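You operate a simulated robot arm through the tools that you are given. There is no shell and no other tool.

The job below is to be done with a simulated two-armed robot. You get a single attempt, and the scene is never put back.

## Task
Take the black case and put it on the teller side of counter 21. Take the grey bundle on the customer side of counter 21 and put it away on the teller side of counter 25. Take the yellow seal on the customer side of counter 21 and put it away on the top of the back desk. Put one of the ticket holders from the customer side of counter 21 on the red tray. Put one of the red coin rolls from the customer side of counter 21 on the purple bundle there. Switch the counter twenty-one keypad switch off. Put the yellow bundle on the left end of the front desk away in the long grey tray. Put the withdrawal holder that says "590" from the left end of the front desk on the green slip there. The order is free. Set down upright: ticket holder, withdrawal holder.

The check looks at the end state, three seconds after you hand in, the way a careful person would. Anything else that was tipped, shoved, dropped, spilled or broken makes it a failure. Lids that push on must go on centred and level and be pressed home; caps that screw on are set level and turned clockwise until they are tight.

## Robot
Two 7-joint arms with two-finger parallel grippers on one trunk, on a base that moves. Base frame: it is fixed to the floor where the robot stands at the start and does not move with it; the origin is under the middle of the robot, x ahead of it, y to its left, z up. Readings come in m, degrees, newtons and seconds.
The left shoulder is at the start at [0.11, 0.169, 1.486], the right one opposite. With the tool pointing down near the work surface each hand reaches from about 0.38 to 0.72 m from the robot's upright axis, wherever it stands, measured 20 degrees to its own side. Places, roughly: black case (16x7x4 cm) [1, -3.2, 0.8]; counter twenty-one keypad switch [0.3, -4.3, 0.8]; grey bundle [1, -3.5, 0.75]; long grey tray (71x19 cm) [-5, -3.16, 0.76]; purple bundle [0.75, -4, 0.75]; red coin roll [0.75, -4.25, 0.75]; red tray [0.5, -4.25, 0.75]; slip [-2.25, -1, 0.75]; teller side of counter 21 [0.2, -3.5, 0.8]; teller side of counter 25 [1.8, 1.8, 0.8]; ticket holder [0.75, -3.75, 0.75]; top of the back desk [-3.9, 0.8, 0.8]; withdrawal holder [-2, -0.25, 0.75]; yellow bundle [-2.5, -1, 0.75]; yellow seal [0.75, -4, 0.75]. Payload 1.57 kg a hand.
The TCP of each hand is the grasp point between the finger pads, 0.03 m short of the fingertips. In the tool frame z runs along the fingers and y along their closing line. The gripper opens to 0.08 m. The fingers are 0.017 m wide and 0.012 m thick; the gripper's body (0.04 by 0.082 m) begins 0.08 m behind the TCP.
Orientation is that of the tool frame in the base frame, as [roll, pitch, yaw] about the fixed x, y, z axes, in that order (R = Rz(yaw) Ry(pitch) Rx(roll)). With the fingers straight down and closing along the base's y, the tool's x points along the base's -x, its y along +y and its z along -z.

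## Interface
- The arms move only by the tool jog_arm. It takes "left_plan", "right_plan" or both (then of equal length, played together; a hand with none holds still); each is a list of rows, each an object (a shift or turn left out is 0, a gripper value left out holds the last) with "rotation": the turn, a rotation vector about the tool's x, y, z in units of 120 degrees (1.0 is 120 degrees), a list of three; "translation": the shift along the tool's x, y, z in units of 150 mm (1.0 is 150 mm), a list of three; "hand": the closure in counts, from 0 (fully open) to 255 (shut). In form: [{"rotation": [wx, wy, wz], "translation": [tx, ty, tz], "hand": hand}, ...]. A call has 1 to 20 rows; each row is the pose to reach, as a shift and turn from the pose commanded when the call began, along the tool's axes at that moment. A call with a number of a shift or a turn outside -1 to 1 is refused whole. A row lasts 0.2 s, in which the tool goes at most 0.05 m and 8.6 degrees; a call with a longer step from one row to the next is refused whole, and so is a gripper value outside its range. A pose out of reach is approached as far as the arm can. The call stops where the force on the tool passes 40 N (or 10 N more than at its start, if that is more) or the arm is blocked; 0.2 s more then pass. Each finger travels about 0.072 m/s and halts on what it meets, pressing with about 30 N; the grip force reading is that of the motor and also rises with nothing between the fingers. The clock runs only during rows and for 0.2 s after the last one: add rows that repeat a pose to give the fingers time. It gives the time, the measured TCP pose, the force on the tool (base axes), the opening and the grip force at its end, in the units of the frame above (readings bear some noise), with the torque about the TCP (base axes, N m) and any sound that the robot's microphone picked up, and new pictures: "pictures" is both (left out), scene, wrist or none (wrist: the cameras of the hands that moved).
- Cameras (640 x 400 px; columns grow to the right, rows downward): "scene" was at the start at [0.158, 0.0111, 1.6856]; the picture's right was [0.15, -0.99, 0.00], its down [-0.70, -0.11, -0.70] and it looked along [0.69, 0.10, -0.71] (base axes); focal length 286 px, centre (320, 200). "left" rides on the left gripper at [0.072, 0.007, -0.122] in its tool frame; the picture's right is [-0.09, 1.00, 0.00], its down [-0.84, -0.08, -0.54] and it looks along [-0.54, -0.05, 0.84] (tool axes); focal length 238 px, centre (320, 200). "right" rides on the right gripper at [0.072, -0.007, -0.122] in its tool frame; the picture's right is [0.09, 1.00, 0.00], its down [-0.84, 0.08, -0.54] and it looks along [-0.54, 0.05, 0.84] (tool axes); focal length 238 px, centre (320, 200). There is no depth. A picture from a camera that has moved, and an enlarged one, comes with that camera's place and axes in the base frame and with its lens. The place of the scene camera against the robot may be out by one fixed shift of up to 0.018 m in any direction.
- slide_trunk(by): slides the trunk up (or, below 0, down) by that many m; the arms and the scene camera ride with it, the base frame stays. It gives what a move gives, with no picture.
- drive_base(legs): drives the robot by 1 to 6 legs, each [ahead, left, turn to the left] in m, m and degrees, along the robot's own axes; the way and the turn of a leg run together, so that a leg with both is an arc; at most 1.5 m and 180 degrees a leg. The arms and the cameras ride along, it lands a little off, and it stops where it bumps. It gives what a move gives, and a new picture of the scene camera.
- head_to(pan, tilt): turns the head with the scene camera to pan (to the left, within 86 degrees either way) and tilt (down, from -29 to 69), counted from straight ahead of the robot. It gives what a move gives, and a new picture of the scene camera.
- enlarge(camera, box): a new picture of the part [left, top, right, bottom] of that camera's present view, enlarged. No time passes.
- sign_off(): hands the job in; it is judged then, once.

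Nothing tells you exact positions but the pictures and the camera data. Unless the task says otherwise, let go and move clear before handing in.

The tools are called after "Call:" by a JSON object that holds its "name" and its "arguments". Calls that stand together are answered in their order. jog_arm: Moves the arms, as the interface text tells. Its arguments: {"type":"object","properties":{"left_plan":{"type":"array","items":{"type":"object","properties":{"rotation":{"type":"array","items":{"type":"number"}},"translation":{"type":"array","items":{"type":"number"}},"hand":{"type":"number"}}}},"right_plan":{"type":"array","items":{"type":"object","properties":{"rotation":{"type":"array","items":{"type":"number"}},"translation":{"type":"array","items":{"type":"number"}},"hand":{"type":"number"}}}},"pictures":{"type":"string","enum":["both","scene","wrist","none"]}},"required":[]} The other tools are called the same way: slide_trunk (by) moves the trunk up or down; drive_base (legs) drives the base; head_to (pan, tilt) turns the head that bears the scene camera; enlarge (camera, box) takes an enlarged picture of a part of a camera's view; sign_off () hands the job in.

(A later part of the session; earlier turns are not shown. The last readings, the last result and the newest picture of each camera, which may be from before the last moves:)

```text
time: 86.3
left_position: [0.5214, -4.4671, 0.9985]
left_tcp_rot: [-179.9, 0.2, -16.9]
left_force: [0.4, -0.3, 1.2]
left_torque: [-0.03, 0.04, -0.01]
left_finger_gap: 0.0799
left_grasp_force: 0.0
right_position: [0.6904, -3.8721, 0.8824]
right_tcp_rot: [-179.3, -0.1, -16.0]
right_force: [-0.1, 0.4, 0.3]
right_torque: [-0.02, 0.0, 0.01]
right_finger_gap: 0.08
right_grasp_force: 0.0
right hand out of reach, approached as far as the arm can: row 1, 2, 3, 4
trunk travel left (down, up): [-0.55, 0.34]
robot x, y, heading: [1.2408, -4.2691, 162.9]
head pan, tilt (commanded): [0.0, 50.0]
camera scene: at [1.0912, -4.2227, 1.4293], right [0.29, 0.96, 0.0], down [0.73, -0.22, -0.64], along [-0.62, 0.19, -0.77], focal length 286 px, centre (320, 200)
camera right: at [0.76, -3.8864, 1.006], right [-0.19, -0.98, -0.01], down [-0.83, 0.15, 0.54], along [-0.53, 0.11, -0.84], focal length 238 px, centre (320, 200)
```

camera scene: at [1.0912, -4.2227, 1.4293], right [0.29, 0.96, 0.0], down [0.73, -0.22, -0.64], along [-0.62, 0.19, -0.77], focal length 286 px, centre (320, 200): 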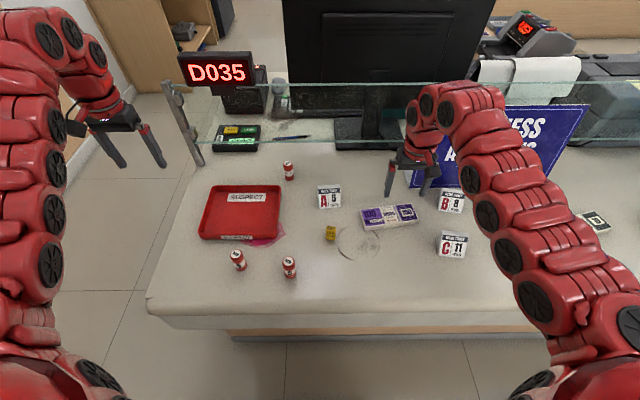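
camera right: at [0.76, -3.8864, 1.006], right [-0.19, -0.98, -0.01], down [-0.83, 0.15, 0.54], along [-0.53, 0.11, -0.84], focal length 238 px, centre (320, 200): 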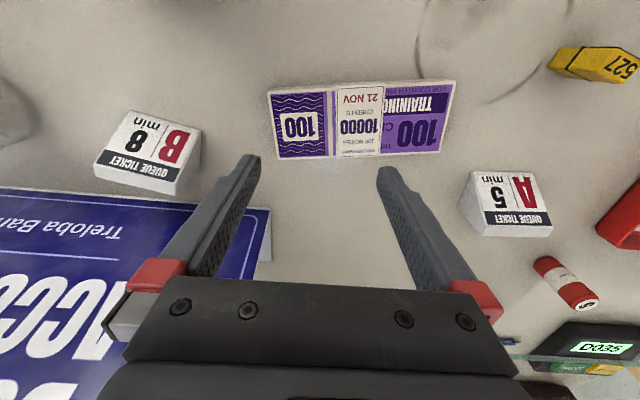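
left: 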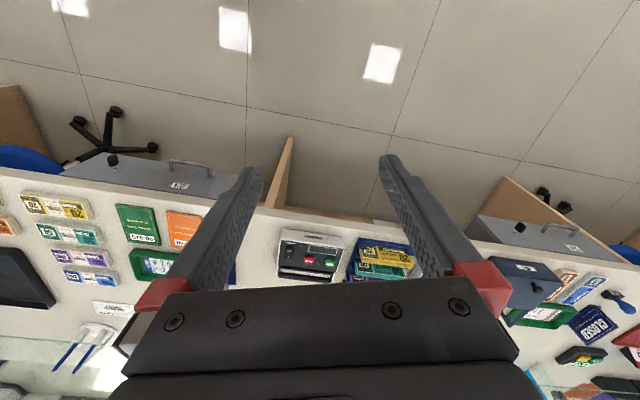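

The arm has a shell-shaped reach, so nearer targets need the trunk higher. I'll back off 0.12 m and raise the trunk 0.1 m, which puts both the roll and the purple bundle in the right hand's band.

Call:
{"name": "drive_base", "arguments": {"legs": [[-0.12, 0, 0]]}}

Call:
{"name": "slide_trunk", "arguments": {"by": 0.1}}

Call:
{"name": "jog_arm", "arguments": {"right_plan": [{"translation": [0, 0.2, 0.2]}, {"translation": [0, 0.4, 0.4]}, {"translation": [0, 0.65, 0.6]}, {"translation": [0, 0.95, 0.65]}], "pictures": "both"}}

```text
time: 87.5
left_position: [0.6364, -4.5023, 0.9974]
left_tcp_rot: [-179.8, 0.1, -16.9]
left_force: [0.6, 0.3, 0.3]
left_torque: [0.04, 0.03, 0.0]
left_finger_gap: 0.0798
left_grasp_force: 0.1
right_position: [0.8051, -3.9063, 0.8842]
right_tcp_rot: [-179.4, -0.1, -16.0]
right_force: [0.2, 0.2, -0.3]
right_torque: [-0.03, 0.02, 0.01]
right_finger_gap: 0.08
right_grasp_force: 0.1
trunk travel left (down, up): [-0.55, 0.34]
robot x, y, heading: [1.357, -4.3018, 163.2]
head pan, tilt (commanded): [0.0, 50.0]
camera scene: at [1.2059, -4.2582, 1.4292], right [0.29, 0.96, 0.0], down [0.73, -0.22, -0.64], along [-0.62, 0.19, -0.77], focal length 286 px, centre (320, 200)
```

scene: 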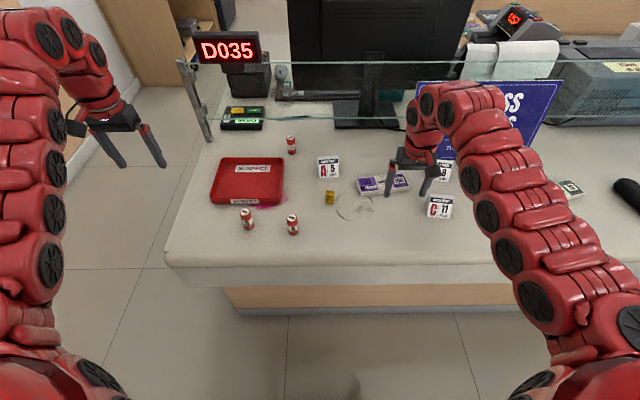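

```text
time: 88.9
left_position: [0.637, -4.5015, 1.0953]
left_tcp_rot: [-179.7, 0.1, -16.9]
left_force: [0.9, 0.4, -0.3]
left_torque: [-0.02, 0.0, 0.01]
left_finger_gap: 0.0801
left_grasp_force: 0.0
right_position: [0.8033, -3.9061, 0.983]
right_tcp_rot: [-179.4, -0.1, -16.0]
right_force: [0.7, 0.3, 0.3]
right_torque: [0.01, 0.02, 0.02]
right_finger_gap: 0.0799
right_grasp_force: 0.1
trunk travel left (down, up): [-0.65, 0.24]
robot x, y, heading: [1.3564, -4.3045, 163.2]
head pan, tilt (commanded): [0.0, 50.0]
```

```text
time: 89.9
left_position: [0.6351, -4.5024, 1.0968]
left_tcp_rot: [-179.9, 0.1, -16.8]
left_force: [-0.6, -0.7, -0.1]
left_torque: [0.03, -0.01, 0.02]
left_finger_gap: 0.0801
left_grasp_force: 0.1
right_position: [0.7654, -4.0433, 0.8832]
right_tcp_rot: [-179.4, -0.1, -16.0]
right_force: [-0.8, 1.5, -0.1]
right_torque: [0.01, 0.01, -0.01]
right_finger_gap: 0.0799
right_grasp_force: 0.1
trunk travel left (down, up): [-0.65, 0.24]
robot x, y, heading: [1.3585, -4.3078, 162.9]
head pan, tilt (commanded): [0.0, 50.0]
camera scene: at [1.2044, -4.2596, 1.5291], right [0.29, 0.96, 0.0], down [0.73, -0.22, -0.64], along [-0.61, 0.19, -0.77], focal length 286 px, centre (320, 200)
camera right: at [0.836, -4.0587, 1.0062], right [-0.19, -0.98, -0.01], down [-0.83, 0.15, 0.54], along [-0.53, 0.11, -0.84], focal length 238 px, centre (320, 200)
```

scene: 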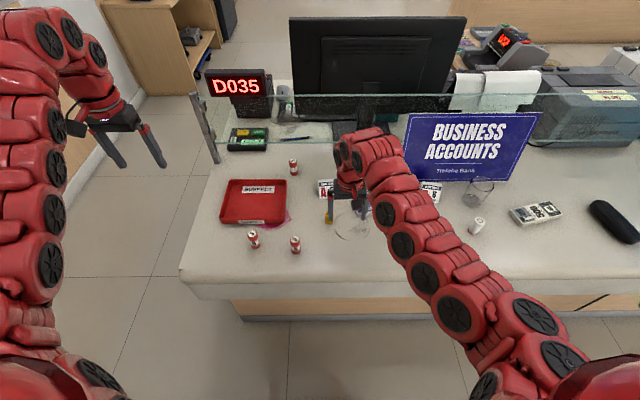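
right: 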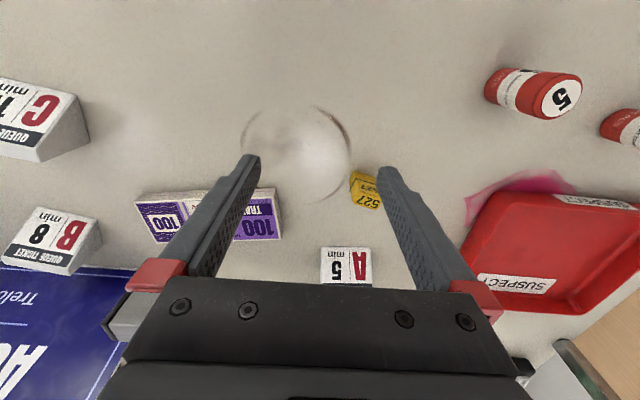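

The roll is now clearly seen in the right wrist view, about 0.057 m back and 0.156 m to the left of the right TCP. Moving above it.

Call:
{"name": "jog_arm", "arguments": {"right_plan": [{"translation": [0.1, 0.25, 0]}, {"translation": [0.2, 0.5, 0]}, {"translation": [0.3, 0.75, 0]}, {"translation": [0.38, 1.0, 0]}], "pictures": "wrist"}}

```text
time: 90.9
left_position: [0.6361, -4.5022, 1.0966]
left_tcp_rot: [-179.8, 0.1, -16.9]
left_force: [-0.8, 0.0, -0.4]
left_torque: [-0.01, -0.01, 0.03]
left_finger_gap: 0.08
left_grasp_force: 0.0
right_position: [0.779, -4.2016, 0.8829]
right_tcp_rot: [-179.2, 0.0, -16.0]
right_force: [0.1, -0.6, -0.1]
right_torque: [0.02, 0.0, 0.02]
right_finger_gap: 0.08
right_grasp_force: 0.0
trunk travel left (down, up): [-0.65, 0.24]
robot x, y, heading: [1.3569, -4.3051, 163.0]
head pan, tilt (commanded): [0.0, 50.0]
camera right: at [0.8501, -4.2176, 1.0054], right [-0.19, -0.98, -0.01], down [-0.83, 0.15, 0.54], along [-0.53, 0.11, -0.84], focal length 238 px, centre (320, 200)
```

right: 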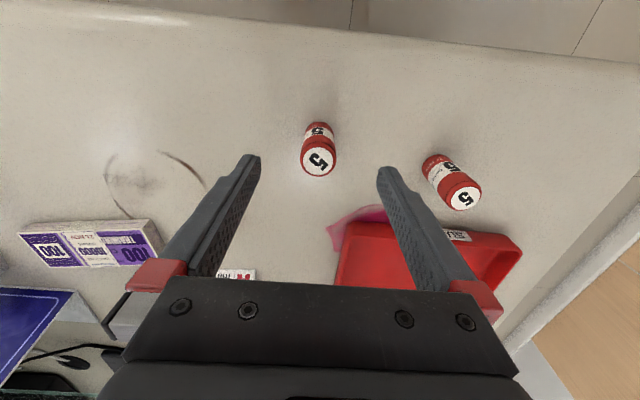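

The roll sits directly between the fingers; descending to grip it around its middle.

Call:
{"name": "jog_arm", "arguments": {"right_plan": [{"translation": [0, 0, 0.2]}, {"translation": [0, 0, 0.4]}, {"translation": [0, 0, 0.54]}, {"translation": [0, 0, 0.54], "hand": 255}, {"translation": [0, 0, 0.54], "hand": 255}, {"translation": [0, 0, 0.54], "hand": 255}, {"translation": [0, 0, 0.54], "hand": 255}], "pictures": "wrist"}}

```text
time: 91.7
left_position: [0.6366, -4.502, 1.0972]
left_tcp_rot: [-179.8, 0.1, -16.9]
left_force: [-1.3, 0.0, -0.7]
left_torque: [0.0, -0.04, 0.0]
left_finger_gap: 0.0799
left_grasp_force: 0.0
right_position: [0.7803, -4.2064, 0.81]
right_tcp_rot: [180.0, 0.1, -15.6]
right_force: [3.6, -2.9, 3.4]
right_torque: [0.27, 0.36, 0.0]
right_finger_gap: 0.0506
right_grasp_force: 2.4
trunk travel left (down, up): [-0.65, 0.24]
robot x, y, heading: [1.3588, -4.2997, 163.2]
head pan, tilt (commanded): [0.0, 50.0]
stopped in row 4 (right hand): the force on the tool passed its limit at 53 N (the readings are from after the stop); the commanded pose is now the measured one
camera right: at [0.8509, -4.2196, 0.9326], right [-0.18, -0.98, 0.0], down [-0.83, 0.15, 0.54], along [-0.54, 0.1, -0.84], focal length 238 px, centre (320, 200)
```

right: 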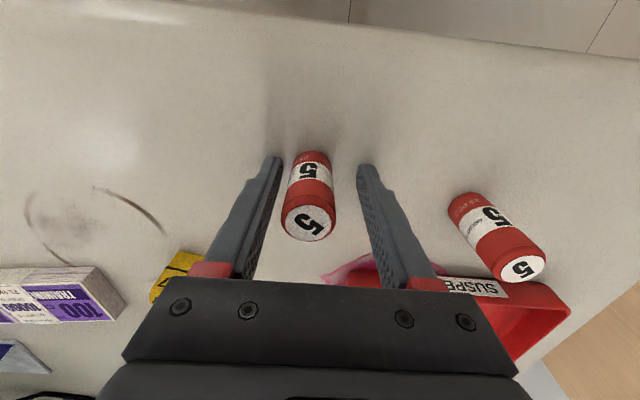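

Fingertips touched the counter at TCP z ≈ 0.81, so the surface is near z 0.778; the roll still stands between the fingers. I'll raise a few mm and close.

Call:
{"name": "jog_arm", "arguments": {"right_plan": [{"translation": [0, 0, -0.03]}, {"translation": [0, 0, -0.03], "hand": 255}, {"translation": [0, 0, -0.03], "hand": 255}, {"translation": [0, 0, -0.03], "hand": 255}, {"translation": [0, 0, -0.03], "hand": 255}], "pictures": "wrist"}}

```text
time: 92.9
left_position: [0.6366, -4.5017, 1.0971]
left_tcp_rot: [-179.8, 0.1, -17.0]
left_force: [0.7, 0.5, 0.0]
left_torque: [-0.01, -0.02, 0.01]
left_finger_gap: 0.0799
left_grasp_force: 0.0
right_position: [0.7776, -4.2054, 0.8128]
right_tcp_rot: [-179.9, 0.1, -15.8]
right_force: [0.3, -0.2, -2.3]
right_torque: [0.02, 0.02, -0.03]
right_finger_gap: 0.0259
right_grasp_force: 29.9
trunk travel left (down, up): [-0.65, 0.24]
robot x, y, heading: [1.3601, -4.3046, 163.0]
head pan, tilt (commanded): [0.0, 50.0]
camera right: at [0.8496, -4.2182, 0.936], right [-0.18, -0.98, 0.0], down [-0.83, 0.15, 0.54], along [-0.53, 0.1, -0.84], focal length 238 px, centre (320, 200)
```

right: 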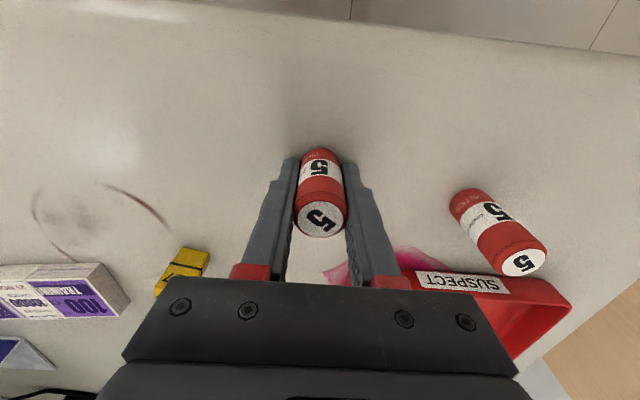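

The roll is held (gap 26 mm). Lifting and carrying it toward the purple bundle near [0.70,-3.91].

Call:
{"name": "jog_arm", "arguments": {"right_plan": [{"translation": [0, 0, -0.2]}, {"translation": [0, 0, -0.45]}, {"translation": [-0.2, -0.2, -0.5]}, {"translation": [-0.4, -0.4, -0.5]}, {"translation": [-0.6, -0.6, -0.5]}, {"translation": [-0.8, -0.8, -0.5]}, {"translation": [-0.8, -1.0, -0.5]}], "pictures": "wrist"}}

Call:
{"name": "jog_arm", "arguments": {"right_plan": [{"translation": [-0.07, -0.25, 0]}, {"translation": [-0.14, -0.5, 0]}, {"translation": [-0.2, -0.75, 0]}], "pictures": "both"}}

```text
time: 94.5
left_position: [0.6369, -4.5002, 1.0986]
left_tcp_rot: [-179.9, 0.1, -16.9]
left_force: [1.0, 0.4, 0.0]
left_torque: [-0.03, 0.0, 0.0]
left_finger_gap: 0.0801
left_grasp_force: 0.1
right_position: [0.7034, -4.0262, 0.8893]
right_tcp_rot: [-179.9, 0.1, -15.7]
right_force: [0.3, 0.1, -2.2]
right_torque: [0.02, -0.01, 0.01]
right_finger_gap: 0.026
right_grasp_force: 30.6
trunk travel left (down, up): [-0.65, 0.24]
robot x, y, heading: [1.3557, -4.3046, 162.8]
head pan, tilt (commanded): [0.0, 50.0]
camera right: at [0.7751, -4.0411, 1.0123], right [-0.18, -0.98, 0.0], down [-0.83, 0.15, 0.54], along [-0.53, 0.1, -0.84], focal length 238 px, centre (320, 200)
```

right: 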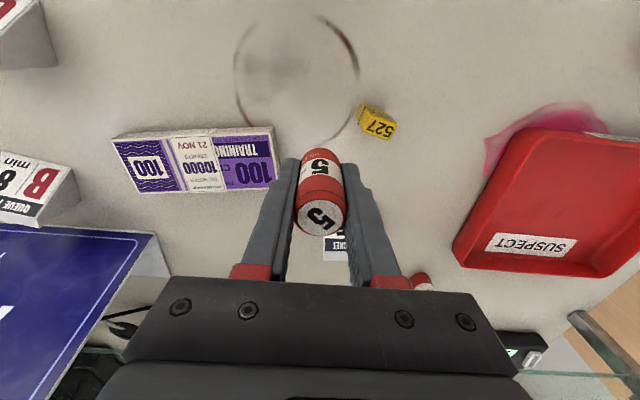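

```text
time: 95.3
left_position: [0.6367, -4.5004, 1.0982]
left_tcp_rot: [-179.9, 0.2, -16.8]
left_force: [-0.4, 0.4, 0.2]
left_torque: [0.01, 0.04, 0.0]
left_finger_gap: 0.0801
left_grasp_force: 0.1
right_position: [0.7267, -3.9117, 0.896]
right_tcp_rot: [179.9, 0.3, -15.4]
right_force: [0.0, -0.9, -2.8]
right_torque: [0.08, 0.0, -0.01]
right_finger_gap: 0.026
right_grasp_force: 29.6
right hand out of reach, approached as far as the arm can: row 2, 3
trunk travel left (down, up): [-0.65, 0.24]
robot x, y, heading: [1.3542, -4.3048, 163.3]
head pan, tilt (commanded): [0.0, 50.0]
camera scene: at [1.2066, -4.2547, 1.5292], right [0.29, 0.96, 0.0], down [0.73, -0.22, -0.64], along [-0.62, 0.18, -0.77], focal length 286 px, centre (320, 200)
camera right: at [0.7987, -3.9236, 1.0188], right [-0.18, -0.98, 0.0], down [-0.83, 0.15, 0.54], along [-0.54, 0.1, -0.84], focal length 238 px, centre (320, 200)
```

scene: 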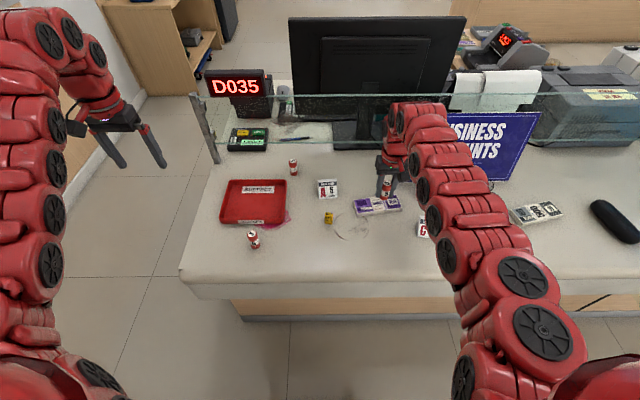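
right: 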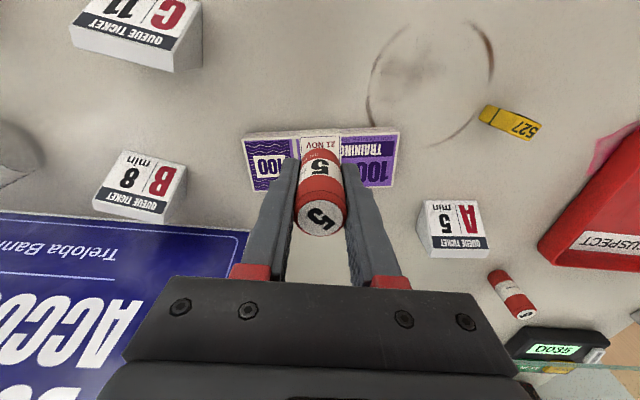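

The roll hovers over the bundle's near edge but the reach limit stopped the last 2 cm. I'll pull the hand back slightly and drive the base forward so the bundle's middle lies comfortably in reach.

Call:
{"name": "jog_arm", "arguments": {"right_plan": [{"translation": [0.15, 0, 0]}, {"translation": [0.3, 0, 0]}], "pictures": "none"}}

Call:
{"name": "drive_base", "arguments": {"legs": [[0.067, 0, 0]]}}

Call:
{"name": "enlarge", "arguments": {"camera": "right", "box": [0, 0, 640, 400]}}

```text
time: 95.9
left_position: [0.6378, -4.5009, 1.0972]
left_tcp_rot: [-179.8, 0.1, -17.0]
left_force: [0.0, -0.1, -0.1]
left_torque: [0.02, 0.02, -0.01]
left_finger_gap: 0.0799
left_grasp_force: 0.1
right_position: [0.7702, -3.9225, 0.8964]
right_tcp_rot: [-179.9, 0.1, -15.8]
right_force: [-1.2, -0.3, -1.7]
right_torque: [0.02, -0.03, 0.0]
right_finger_gap: 0.0263
right_grasp_force: 30.1
trunk travel left (down, up): [-0.65, 0.24]
robot x, y, heading: [1.3622, -4.3011, 163.2]
head pan, tilt (commanded): [0.0, 50.0]
```

```text
time: 96.9
left_position: [0.5734, -4.4822, 1.0968]
left_tcp_rot: [-179.8, 0.1, -16.9]
left_force: [0.2, 0.4, 0.2]
left_torque: [-0.01, 0.01, -0.03]
left_finger_gap: 0.0799
left_grasp_force: 0.0
right_position: [0.7071, -3.9015, 0.8962]
right_tcp_rot: [-179.8, 0.1, -15.8]
right_force: [-0.6, 0.0, -1.7]
right_torque: [-0.02, -0.02, -0.01]
right_finger_gap: 0.0258
right_grasp_force: 29.9
trunk travel left (down, up): [-0.65, 0.24]
robot x, y, heading: [1.2956, -4.2827, 163.1]
head pan, tilt (commanded): [0.0, 50.0]
camera scene: at [1.1419, -4.2382, 1.5291], right [0.29, 0.96, 0.0], down [0.73, -0.22, -0.64], along [-0.61, 0.19, -0.77], focal length 286 px, centre (320, 200)
```

scene: 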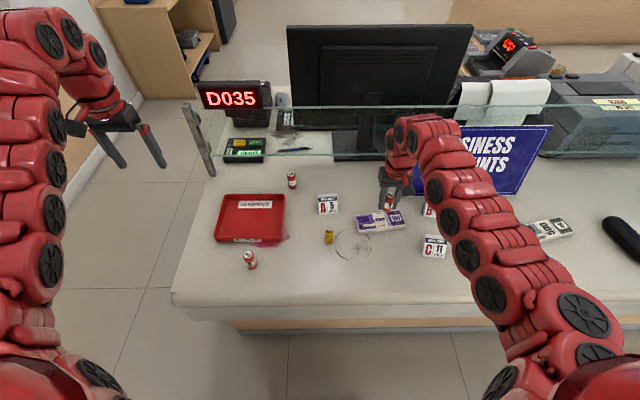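

```text
1.00 times, centred on (320, 200) of right (not enlarged: the box is as wide or as high as the picture)
camera zoom: at [0.7793, -3.9158, 1.0186], right [-0.18, -0.98, 0.0], down [-0.83, 0.15, 0.54], along [-0.53, 0.1, -0.84], focal length 238 px, centre (320, 200)
```

zoom: 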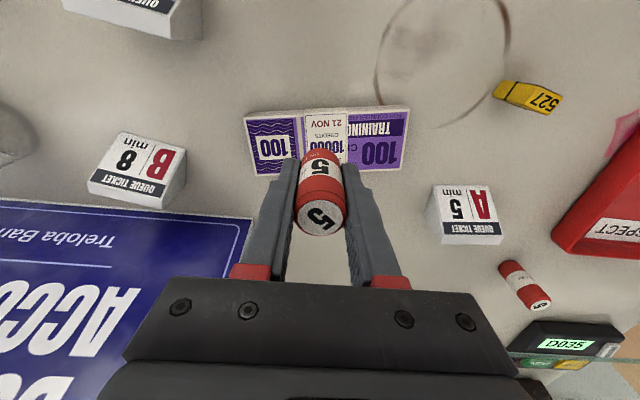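

The roll is now centred over the purple bundle. Lowering it.

Call:
{"name": "jog_arm", "arguments": {"right_plan": [{"translation": [0, 0.02, 0.1]}, {"translation": [0, 0.02, 0.2]}, {"translation": [0, 0.02, 0.3]}], "pictures": "both"}}

```text
time: 97.7
left_position: [0.5745, -4.4807, 1.0969]
left_tcp_rot: [-179.8, 0.1, -16.9]
left_force: [-0.5, 0.4, 0.3]
left_torque: [-0.02, -0.02, 0.0]
left_finger_gap: 0.08
left_grasp_force: 0.0
right_position: [0.708, -3.905, 0.852]
right_tcp_rot: [-179.8, -0.1, -15.8]
right_force: [0.1, 0.2, -3.0]
right_torque: [-0.06, 0.03, -0.01]
right_finger_gap: 0.026
right_grasp_force: 30.1
trunk travel left (down, up): [-0.65, 0.24]
robot x, y, heading: [1.2961, -4.2812, 163.2]
head pan, tilt (commanded): [0.0, 50.0]
camera scene: at [1.1426, -4.2385, 1.5292], right [0.29, 0.96, 0.0], down [0.73, -0.22, -0.64], along [-0.61, 0.19, -0.77], focal length 286 px, centre (320, 200)
camera right: at [0.7795, -3.9187, 0.9739], right [-0.18, -0.98, 0.0], down [-0.83, 0.15, 0.54], along [-0.53, 0.1, -0.84], focal length 238 px, centre (320, 200)
```

scene: 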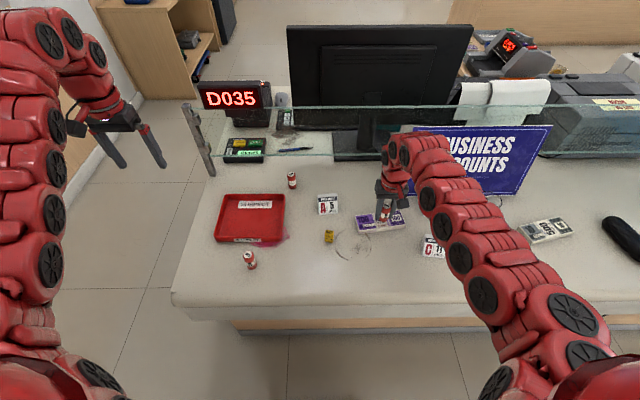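
right: 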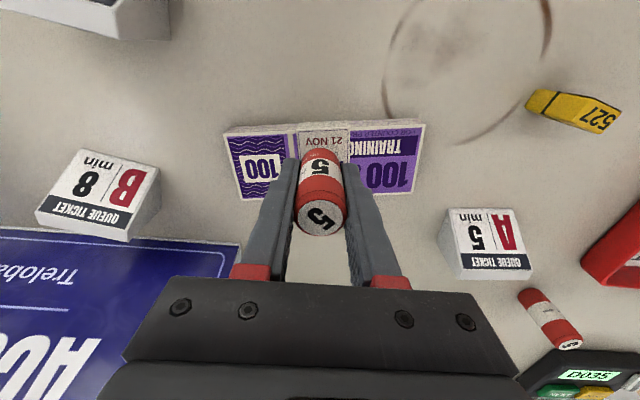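

Lowering further in small steps until the force shows contact.

Call:
{"name": "jog_arm", "arguments": {"right_plan": [{"translation": [0, 0, 0.04]}, {"translation": [0, 0, 0.08]}], "pictures": "none"}}

Call:
{"name": "jog_arm", "arguments": {"right_plan": [{"translation": [0, 0, 0.02]}], "pictures": "none"}}

Call:
{"name": "jog_arm", "arguments": {"right_plan": [{"translation": [0, 0, 0.02]}], "pictures": "wrist"}}

```text
time: 98.3
left_position: [0.5735, -4.4822, 1.0966]
left_tcp_rot: [-179.9, 0.0, -16.9]
left_force: [0.8, -0.3, -0.1]
left_torque: [-0.01, -0.02, 0.0]
left_finger_gap: 0.0799
left_grasp_force: 0.1
right_position: [0.7071, -3.9051, 0.8394]
right_tcp_rot: [-179.8, 0.2, -15.7]
right_force: [0.7, -0.1, -1.9]
right_torque: [0.02, 0.0, -0.01]
right_finger_gap: 0.0261
right_grasp_force: 30.3
trunk travel left (down, up): [-0.65, 0.24]
robot x, y, heading: [1.2956, -4.2848, 163.0]
head pan, tilt (commanded): [0.0, 50.0]
```

```text
time: 98.7
left_position: [0.5739, -4.481, 1.0967]
left_tcp_rot: [-179.8, 0.1, -16.9]
left_force: [-0.4, -0.6, -0.3]
left_torque: [0.04, 0.01, -0.01]
left_finger_gap: 0.08
left_grasp_force: 0.0
right_position: [0.708, -3.9042, 0.8361]
right_tcp_rot: [-179.8, 0.2, -15.9]
right_force: [0.0, 0.5, -3.2]
right_torque: [-0.02, 0.03, 0.0]
right_finger_gap: 0.0259
right_grasp_force: 30.3
trunk travel left (down, up): [-0.65, 0.24]
robot x, y, heading: [1.2944, -4.2819, 163.2]
head pan, tilt (commanded): [0.0, 50.0]
```

```text
time: 99.1
left_position: [0.5739, -4.4813, 1.0971]
left_tcp_rot: [-179.8, 0.0, -17.0]
left_force: [0.6, 1.0, -0.9]
left_torque: [0.02, 0.02, 0.01]
left_finger_gap: 0.0801
left_grasp_force: 0.0
right_position: [0.7078, -3.9048, 0.8334]
right_tcp_rot: [-179.8, 0.1, -15.8]
right_force: [0.0, -0.1, -2.2]
right_torque: [-0.01, 0.0, 0.01]
right_finger_gap: 0.0259
right_grasp_force: 30.4
trunk travel left (down, up): [-0.65, 0.24]
robot x, y, heading: [1.2974, -4.2837, 163.1]
head pan, tilt (commanded): [0.0, 50.0]
camera right: at [0.7789, -3.9187, 0.9558], right [-0.18, -0.98, 0.0], down [-0.83, 0.15, 0.54], along [-0.53, 0.1, -0.84], focal length 238 px, centre (320, 200)
```

right: 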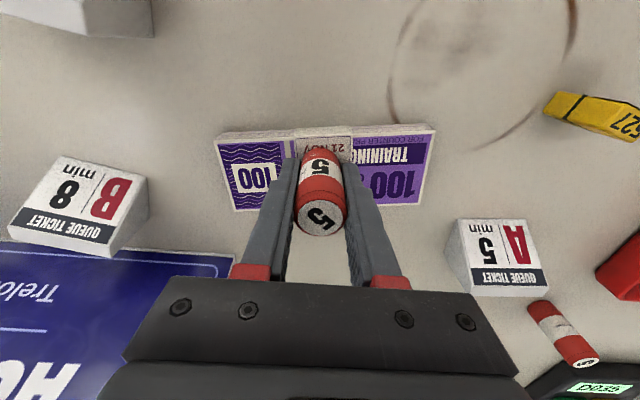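

No contact yet; continuing in 2 mm steps.

Call:
{"name": "jog_arm", "arguments": {"right_plan": [{"translation": [0, 0, 0.017]}], "pictures": "none"}}

Call:
{"name": "jog_arm", "arguments": {"right_plan": [{"translation": [0, 0, 0.017]}], "pictures": "none"}}

Call:
{"name": "jog_arm", "arguments": {"right_plan": [{"translation": [0, 0, 0.017]}], "pictures": "wrist"}}

```text
time: 99.5
left_position: [0.5743, -4.4815, 1.0976]
left_tcp_rot: [-179.8, 0.1, -17.0]
left_force: [-0.7, 0.5, -0.1]
left_torque: [0.02, 0.02, 0.01]
left_finger_gap: 0.08
left_grasp_force: 0.0
right_position: [0.7058, -3.9053, 0.8313]
right_tcp_rot: [-179.7, 0.2, -15.8]
right_force: [-0.4, -0.5, 5.8]
right_torque: [-0.06, 0.04, -0.02]
right_finger_gap: 0.0257
right_grasp_force: 29.9
trunk travel left (down, up): [-0.65, 0.24]
robot x, y, heading: [1.2914, -4.2829, 162.9]
head pan, tilt (commanded): [0.0, 50.0]
```

```text
time: 99.9
left_position: [0.574, -4.483, 1.0987]
left_tcp_rot: [-179.8, 0.2, -16.9]
left_force: [0.1, 0.6, -1.0]
left_torque: [0.0, 0.02, -0.01]
left_finger_gap: 0.08
left_grasp_force: 0.0
right_position: [0.7081, -3.9054, 0.8309]
right_tcp_rot: [-179.7, 0.5, -15.8]
right_force: [-0.8, 1.7, 23.9]
right_torque: [-0.05, 0.0, 0.0]
right_finger_gap: 0.0261
right_grasp_force: 29.9
trunk travel left (down, up): [-0.65, 0.24]
robot x, y, heading: [1.2956, -4.2833, 163.1]
head pan, tilt (commanded): [0.0, 50.0]
```

```text
time: 100.3
left_position: [0.5763, -4.4822, 1.0991]
left_tcp_rot: [-179.8, 0.2, -16.8]
left_force: [-0.1, -0.4, -0.9]
left_torque: [-0.01, 0.03, 0.05]
left_finger_gap: 0.0797
left_grasp_force: 0.1
right_position: [0.7081, -3.9058, 0.8275]
right_tcp_rot: [-179.7, 0.4, -15.9]
right_force: [-1.4, 2.1, 32.7]
right_torque: [-0.07, 0.0, 0.14]
right_finger_gap: 0.0262
right_grasp_force: 30.1
trunk travel left (down, up): [-0.65, 0.24]
robot x, y, heading: [1.2929, -4.2815, 163.3]
head pan, tilt (commanded): [0.0, 50.0]
camera right: at [0.7805, -3.9194, 0.9507], right [-0.18, -0.98, -0.01], down [-0.82, 0.15, 0.55], along [-0.54, 0.1, -0.84], focal length 238 px, centre (320, 200)
```

right: 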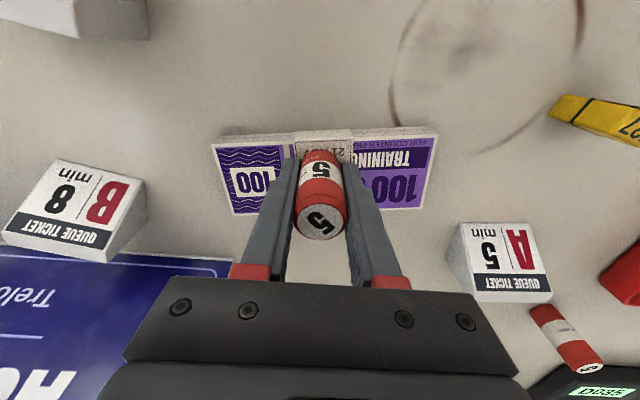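

Contact is firm; I'll relieve the pressing, open gently and lift straight up.

Call:
{"name": "jog_arm", "arguments": {"right_plan": [{"translation": [0, 0, -0.022]}, {"translation": [0, 0, -0.022]}, {"translation": [0, 0, -0.022], "hand": 140}, {"translation": [0, 0, -0.022], "hand": 100}, {"translation": [0, 0, -0.022], "hand": 80}, {"translation": [0, 0, -0.022], "hand": 80}, {"translation": [0, 0, -0.15], "hand": 80}, {"translation": [0, 0, -0.35], "hand": 80}, {"translation": [0, 0, -0.5], "hand": 80}], "pictures": "both"}}

```text
time: 102.3
left_position: [0.5732, -4.482, 1.0961]
left_tcp_rot: [-179.8, 0.1, -16.8]
left_force: [-0.9, -0.4, -1.0]
left_torque: [-0.04, 0.0, -0.04]
left_finger_gap: 0.0802
left_grasp_force: 0.0
right_position: [0.707, -3.9043, 0.9003]
right_tcp_rot: [-179.7, 0.1, -15.8]
right_force: [0.4, -0.2, 0.7]
right_torque: [-0.02, 0.01, -0.02]
right_finger_gap: 0.0548
right_grasp_force: 0.0
trunk travel left (down, up): [-0.65, 0.24]
robot x, y, heading: [1.2952, -4.2839, 162.8]
head pan, tilt (commanded): [0.0, 50.0]
camera scene: at [1.1426, -4.2387, 1.5292], right [0.29, 0.96, 0.0], down [0.73, -0.22, -0.64], along [-0.61, 0.19, -0.77], focal length 286 px, centre (320, 200)
camera right: at [0.779, -3.919, 1.0238], right [-0.18, -0.98, 0.0], down [-0.83, 0.15, 0.54], along [-0.53, 0.1, -0.84], focal length 238 px, centre (320, 200)
```

scene: 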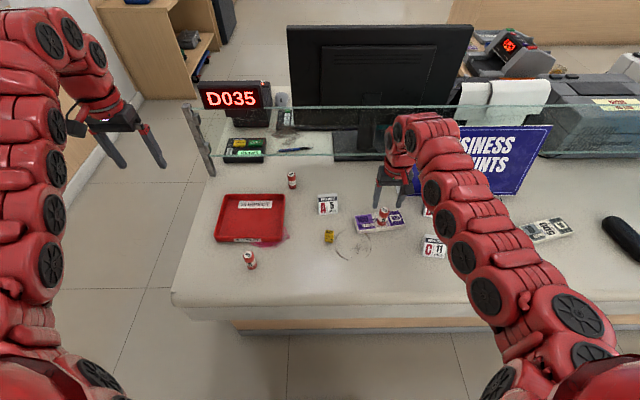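
right: 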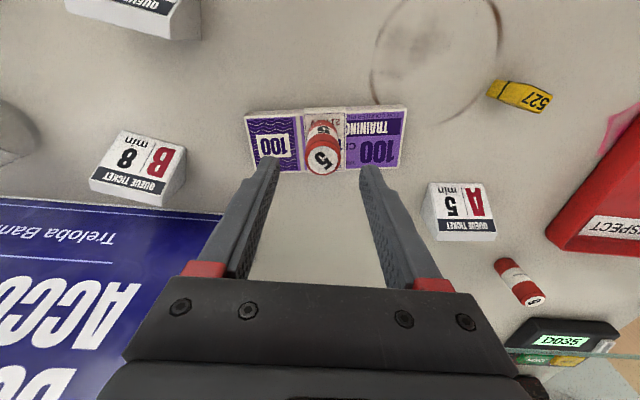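

The coin roll stands on the purple bundle. Next the left hand will do ticket holder A5 → red tray; first I'll lift and pull back the right hand so nothing is brushed when the base shifts.

Call:
{"name": "jog_arm", "arguments": {"right_plan": [{"translation": [0, 0, -0.15]}, {"translation": [0, 0, -0.3]}, {"translation": [0.2, 0, -0.4]}, {"translation": [0.5, 0, -0.4]}, {"translation": [0.8, 0, -0.4]}], "pictures": "none"}}

```text
time: 103.5
left_position: [0.5733, -4.4809, 1.0973]
left_tcp_rot: [-179.8, 0.0, -16.9]
left_force: [-0.2, -0.2, 0.2]
left_torque: [-0.01, 0.06, 0.03]
left_finger_gap: 0.08
left_grasp_force: 0.1
right_position: [0.7361, -3.9137, 0.9608]
right_tcp_rot: [-179.8, -0.1, -15.8]
right_force: [-1.2, 0.1, 0.0]
right_torque: [0.03, 0.03, 0.01]
right_finger_gap: 0.0547
right_grasp_force: 0.0
right hand out of reach, approached as far as the arm can: row 4, 5
trunk travel left (down, up): [-0.65, 0.24]
robot x, y, heading: [1.2949, -4.2826, 163.2]
head pan, tilt (commanded): [0.0, 50.0]
```

The arm's reach shell needs the trunk higher for this height. I'll raise the trunk back, tuck the right hand lower/back, and drive 0.1 m closer so the left hand can reach both A5 and the tray.

Call:
{"name": "slide_trunk", "arguments": {"by": 0.15}}

Call:
{"name": "jog_arm", "arguments": {"right_plan": [{"translation": [0.05, 0, 0.3]}, {"translation": [0.15, 0, 0.6]}, {"translation": [0.3, 0, 0.85]}, {"translation": [0.47, 0, 1.0]}], "left_plan": [{"translation": [0.1, -0.2, 0.2]}, {"translation": [0.2, -0.4, 0.4]}, {"translation": [0.2, -0.6, 0.6]}, {"translation": [0.2, -0.8, 0.8]}], "pictures": "none"}}

Call:
{"name": "drive_base", "arguments": {"legs": [[0.1, 0, 0]]}}

Call:
{"name": "enlarge", "arguments": {"camera": "left", "box": [0, 0, 640, 400]}}

```text
time: 105.2
left_position: [0.5733, -4.4803, 1.2474]
left_tcp_rot: [-179.8, 0.1, -16.8]
left_force: [0.3, 0.5, 0.4]
left_torque: [0.0, -0.01, -0.02]
left_finger_gap: 0.0801
left_grasp_force: 0.1
right_position: [0.736, -3.9133, 1.1108]
right_tcp_rot: [-179.8, 0.0, -15.7]
right_force: [-0.1, 0.5, -0.1]
right_torque: [-0.03, 0.0, 0.0]
right_finger_gap: 0.0546
right_grasp_force: 0.0
trunk travel left (down, up): [-0.8, 0.09]
robot x, y, heading: [1.2976, -4.2852, 162.8]
head pan, tilt (commanded): [0.0, 50.0]
```

```text
time: 106.2
left_position: [0.6167, -4.4074, 1.181]
left_tcp_rot: [-179.8, 0.0, -16.9]
left_force: [0.4, -0.9, 0.5]
left_torque: [-0.02, -0.05, -0.03]
left_finger_gap: 0.0801
left_grasp_force: 0.0
left hand out of reach, approached as far as the arm can: row 3, 4
right_position: [0.8016, -3.9309, 0.9611]
right_tcp_rot: [-179.8, 0.0, -15.7]
right_force: [0.2, 0.1, 0.1]
right_torque: [0.0, 0.01, 0.01]
right_finger_gap: 0.055
right_grasp_force: 0.1
right hand out of reach, approached as far as the arm can: row 1
trunk travel left (down, up): [-0.8, 0.09]
robot x, y, heading: [1.296, -4.2848, 163.2]
head pan, tilt (commanded): [0.0, 50.0]
```

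```text
time: 107.4
left_position: [0.522, -4.3789, 1.1799]
left_tcp_rot: [-179.8, 0.1, -17.0]
left_force: [-0.4, -0.2, -0.3]
left_torque: [-0.02, -0.01, 0.01]
left_finger_gap: 0.08
left_grasp_force: 0.0
right_position: [0.707, -3.9032, 0.9609]
right_tcp_rot: [-179.8, 0.2, -15.8]
right_force: [-0.2, 0.3, -0.2]
right_torque: [-0.03, -0.04, 0.0]
right_finger_gap: 0.0551
right_grasp_force: 0.0
trunk travel left (down, up): [-0.8, 0.09]
robot x, y, heading: [1.2011, -4.2506, 163.3]
head pan, tilt (commanded): [0.0, 50.0]
camera scene: at [1.0476, -4.2098, 1.6793], right [0.29, 0.96, 0.0], down [0.73, -0.22, -0.64], along [-0.62, 0.19, -0.77], focal length 286 px, centre (320, 200)
```

scene: 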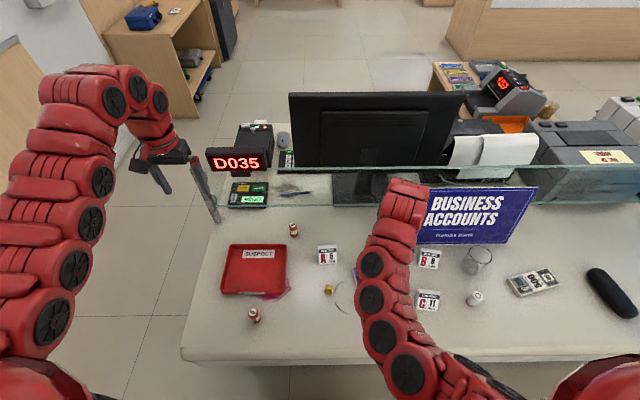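

```text
1.00 times, centred on (320, 200) of left (not enlarged: the box is as wide or as high as the picture)
camera zoom: at [0.5893, -4.4052, 1.302], right [-0.38, -0.93, 0.0], down [-0.78, 0.31, 0.54], along [-0.5, 0.21, -0.84], focal length 238 px, centre (320, 200)
```

zoom: 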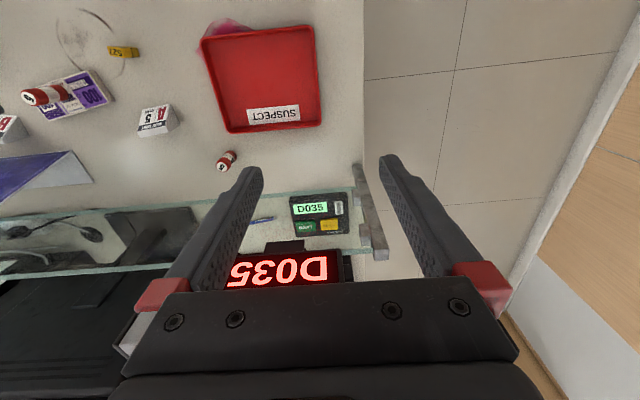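

The left hand needs to come right about 0.33 m and down to reach A5. I'll nudge the right hand a bit further right and bring the left hand over in steps.

Call:
{"name": "jog_arm", "arguments": {"right_plan": [{"translation": [0, -0.12, 0]}, {"translation": [0, -0.24, 0]}, {"translation": [0, -0.36, 0]}, {"translation": [0, -0.47, 0]}], "left_plan": [{"translation": [0, -0.25, 0.2]}, {"translation": [0, -0.5, 0.4]}, {"translation": [0, -0.75, 0.6]}, {"translation": [0, -1.0, 0.8]}], "pictures": "none"}}

Call:
{"name": "jog_arm", "arguments": {"left_plan": [{"translation": [0, -0.25, 0.15]}, {"translation": [0, -0.5, 0.3]}, {"translation": [0, -0.75, 0.45]}, {"translation": [0, -1.0, 0.6]}], "pictures": "both"}}

```text
time: 108.4
left_position: [0.5229, -4.3788, 1.1803]
left_tcp_rot: [-179.8, 0.1, -16.9]
left_force: [0.2, 0.5, 0.3]
left_torque: [-0.02, 0.02, -0.01]
left_finger_gap: 0.08
left_grasp_force: 0.0
left hand out of reach, approached as far as the arm can: row 1, 2, 3, 4
right_position: [0.7249, -3.8349, 0.9613]
right_tcp_rot: [-179.8, 0.0, -15.8]
right_force: [0.7, -0.2, 0.6]
right_torque: [-0.02, 0.02, -0.01]
right_finger_gap: 0.055
right_grasp_force: 0.0
trunk travel left (down, up): [-0.8, 0.09]
robot x, y, heading: [1.2011, -4.2562, 163.1]
head pan, tilt (commanded): [0.0, 50.0]
```

```text
time: 109.4
left_position: [0.526, -4.2806, 1.1573]
left_tcp_rot: [-180.0, 0.0, -16.8]
left_force: [-0.5, 0.1, -0.2]
left_torque: [-0.02, 0.01, 0.04]
left_finger_gap: 0.08
left_grasp_force: 0.0
left hand out of reach, approached as far as the arm can: row 1, 2, 3, 4
right_position: [0.7249, -3.8354, 0.9613]
right_tcp_rot: [-179.9, 0.0, -15.8]
right_force: [0.4, -0.2, -0.2]
right_torque: [0.02, -0.04, -0.03]
right_finger_gap: 0.055
right_grasp_force: 0.0
trunk travel left (down, up): [-0.8, 0.09]
robot x, y, heading: [1.2017, -4.2571, 163.2]
head pan, tilt (commanded): [0.0, 50.0]
camera scene: at [1.0468, -4.2085, 1.6791], right [0.29, 0.96, 0.0], down [0.73, -0.22, -0.64], along [-0.61, 0.19, -0.77], focal length 286 px, centre (320, 200)
camera left: at [0.5941, -4.3073, 1.2788], right [-0.38, -0.93, 0.0], down [-0.78, 0.31, 0.54], along [-0.5, 0.21, -0.84], focal length 238 px, centre (320, 200)
```

scene: 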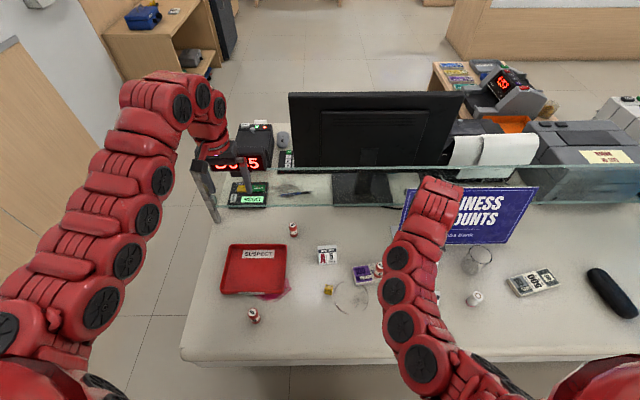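
left: 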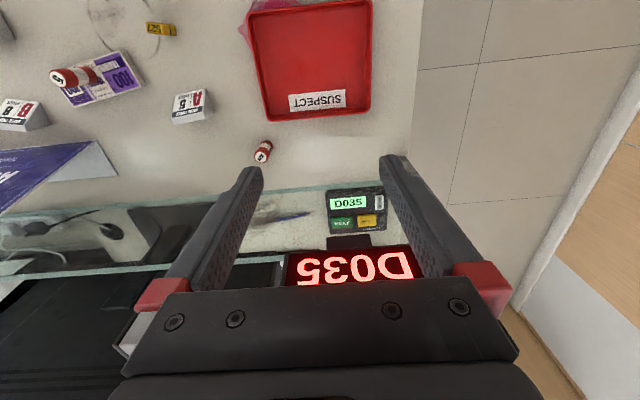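

The left arm is at its inner limit at this height, so it must go down before moving inward. The glass is about 0.1 m ahead of it, so straight down is clear.

Call:
{"name": "jog_arm", "arguments": {"left_plan": [{"translation": [0, 0, 0.3]}, {"translation": [0, 0, 0.6]}, {"translation": [0, 0, 0.9]}, {"translation": [0, -0.25, 1.0]}, {"translation": [0, -0.55, 1.0]}, {"translation": [0, -0.85, 1.0]}], "pictures": "wrist"}}

```text
time: 110.8
left_position: [0.5636, -4.1582, 1.006]
left_tcp_rot: [-179.9, 0.1, -16.8]
left_force: [0.4, 1.1, 0.5]
left_torque: [0.01, -0.01, 0.0]
left_finger_gap: 0.08
left_grasp_force: 0.0
left hand out of reach, approached as far as the arm can: row 1, 2
right_position: [0.7257, -3.8344, 0.9617]
right_tcp_rot: [-179.8, 0.0, -15.7]
right_force: [0.5, 0.1, 0.5]
right_torque: [-0.03, 0.01, 0.0]
right_finger_gap: 0.055
right_grasp_force: 0.1
trunk travel left (down, up): [-0.8, 0.09]
robot x, y, heading: [1.1997, -4.2562, 162.8]
head pan, tilt (commanded): [0.0, 50.0]
camera left: at [0.6316, -4.1844, 1.1286], right [-0.38, -0.93, 0.0], down [-0.78, 0.31, 0.54], along [-0.5, 0.21, -0.84], focal length 238 px, centre (320, 200)
```

left: 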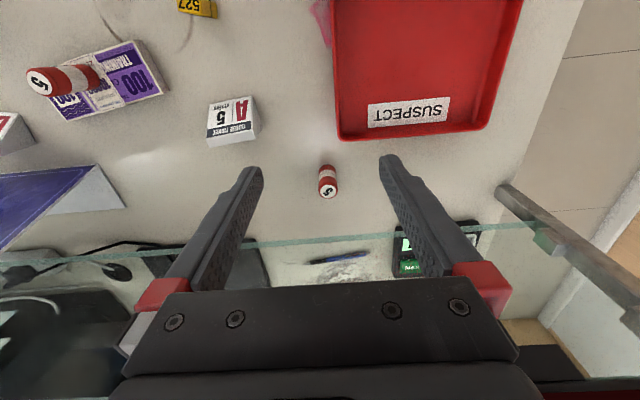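

A5 is about 0.12 m to the right of the left TCP. Let me check its yaw in an enlarged view.

Call:
{"name": "enlarge", "arguments": {"camera": "left", "box": [150, 70, 310, 170]}}

```text
4.00 times, centred on (230, 120) of left
camera zoom: at [0.6316, -4.1844, 1.1286], right [-0.38, -0.93, 0.0], down [-0.78, 0.31, 0.54], along [-0.5, 0.21, -0.84], focal length 953 px, centre (680, 520)
```

zoom: 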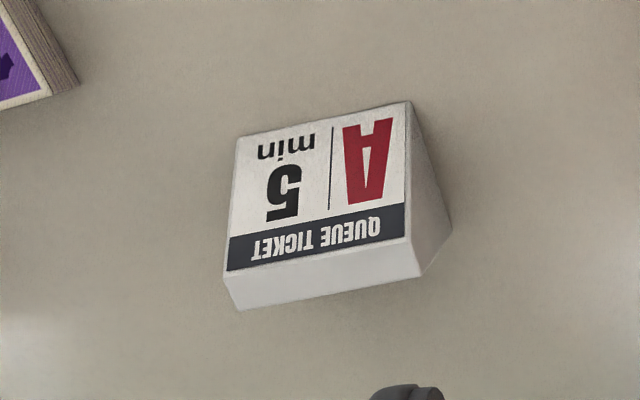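

A5 measures about 6.1 cm wide, 4.3 cm deep, 5.3 cm high and is turned ~6° from the tool. Moving above it with a small yaw correction.

Call:
{"name": "jog_arm", "arguments": {"left_plan": [{"translation": [-0.01, -0.2, 0.18], "rotation": [0, 0, -0.012]}, {"translation": [-0.02, -0.4, 0.36], "rotation": [0, 0, -0.024]}, {"translation": [-0.035, -0.6, 0.54], "rotation": [0, 0, -0.036]}, {"translation": [-0.047, -0.783, 0.7], "rotation": [0, 0, -0.045]}], "pictures": "wrist"}}

```text
time: 111.8
left_position: [0.591, -4.0433, 0.9014]
left_tcp_rot: [-179.8, 0.0, -11.3]
left_force: [0.2, 0.1, 0.0]
left_torque: [-0.02, -0.01, 0.0]
left_finger_gap: 0.08
left_grasp_force: 0.1
right_position: [0.7242, -3.8352, 0.9616]
right_tcp_rot: [-179.9, 0.1, -15.7]
right_force: [-0.3, -0.6, -0.6]
right_torque: [-0.04, 0.02, 0.01]
right_finger_gap: 0.0548
right_grasp_force: 0.1
trunk travel left (down, up): [-0.8, 0.09]
robot x, y, heading: [1.198, -4.2567, 162.8]
head pan, tilt (commanded): [0.0, 50.0]
camera left: at [0.661, -4.0625, 1.0233], right [-0.29, -0.96, 0.0], down [-0.8, 0.24, 0.54], along [-0.52, 0.16, -0.84], focal length 238 px, centre (320, 200)
```

left: 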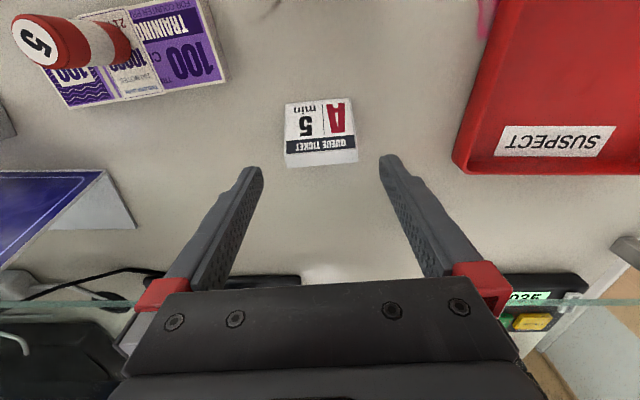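

Well aligned over A5. Descending and gripping its sides.

Call:
{"name": "jog_arm", "arguments": {"left_plan": [{"translation": [0, 0.005, 0.2]}, {"translation": [0, 0.005, 0.4]}, {"translation": [0, 0.005, 0.57]}, {"translation": [0, 0.005, 0.57]}], "pictures": "wrist"}}

```text
time: 112.8
left_position: [0.6046, -4.0531, 0.8319]
left_tcp_rot: [-179.9, 0.0, -11.4]
left_force: [0.1, -0.1, -1.2]
left_torque: [0.0, -0.02, -0.01]
left_finger_gap: 0.0802
left_grasp_force: 0.1
left hand out of reach, approached as far as the arm can: row 2, 3, 4
right_position: [0.7253, -3.8352, 0.961]
right_tcp_rot: [-179.8, 0.0, -15.7]
right_force: [-0.2, -0.3, -0.5]
right_torque: [0.0, 0.0, 0.0]
right_finger_gap: 0.0547
right_grasp_force: 0.0
trunk travel left (down, up): [-0.8, 0.09]
robot x, y, heading: [1.2017, -4.257, 163.1]
head pan, tilt (commanded): [0.0, 50.0]
camera left: at [0.6736, -4.0733, 0.9549], right [-0.29, -0.96, 0.0], down [-0.8, 0.24, 0.54], along [-0.52, 0.16, -0.84], focal length 238 px, centre (320, 200)
```

left: 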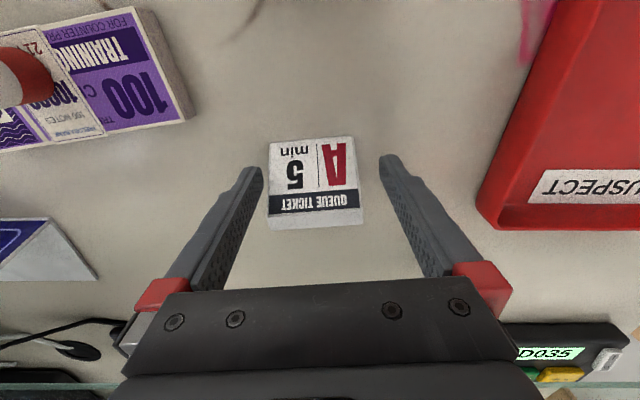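

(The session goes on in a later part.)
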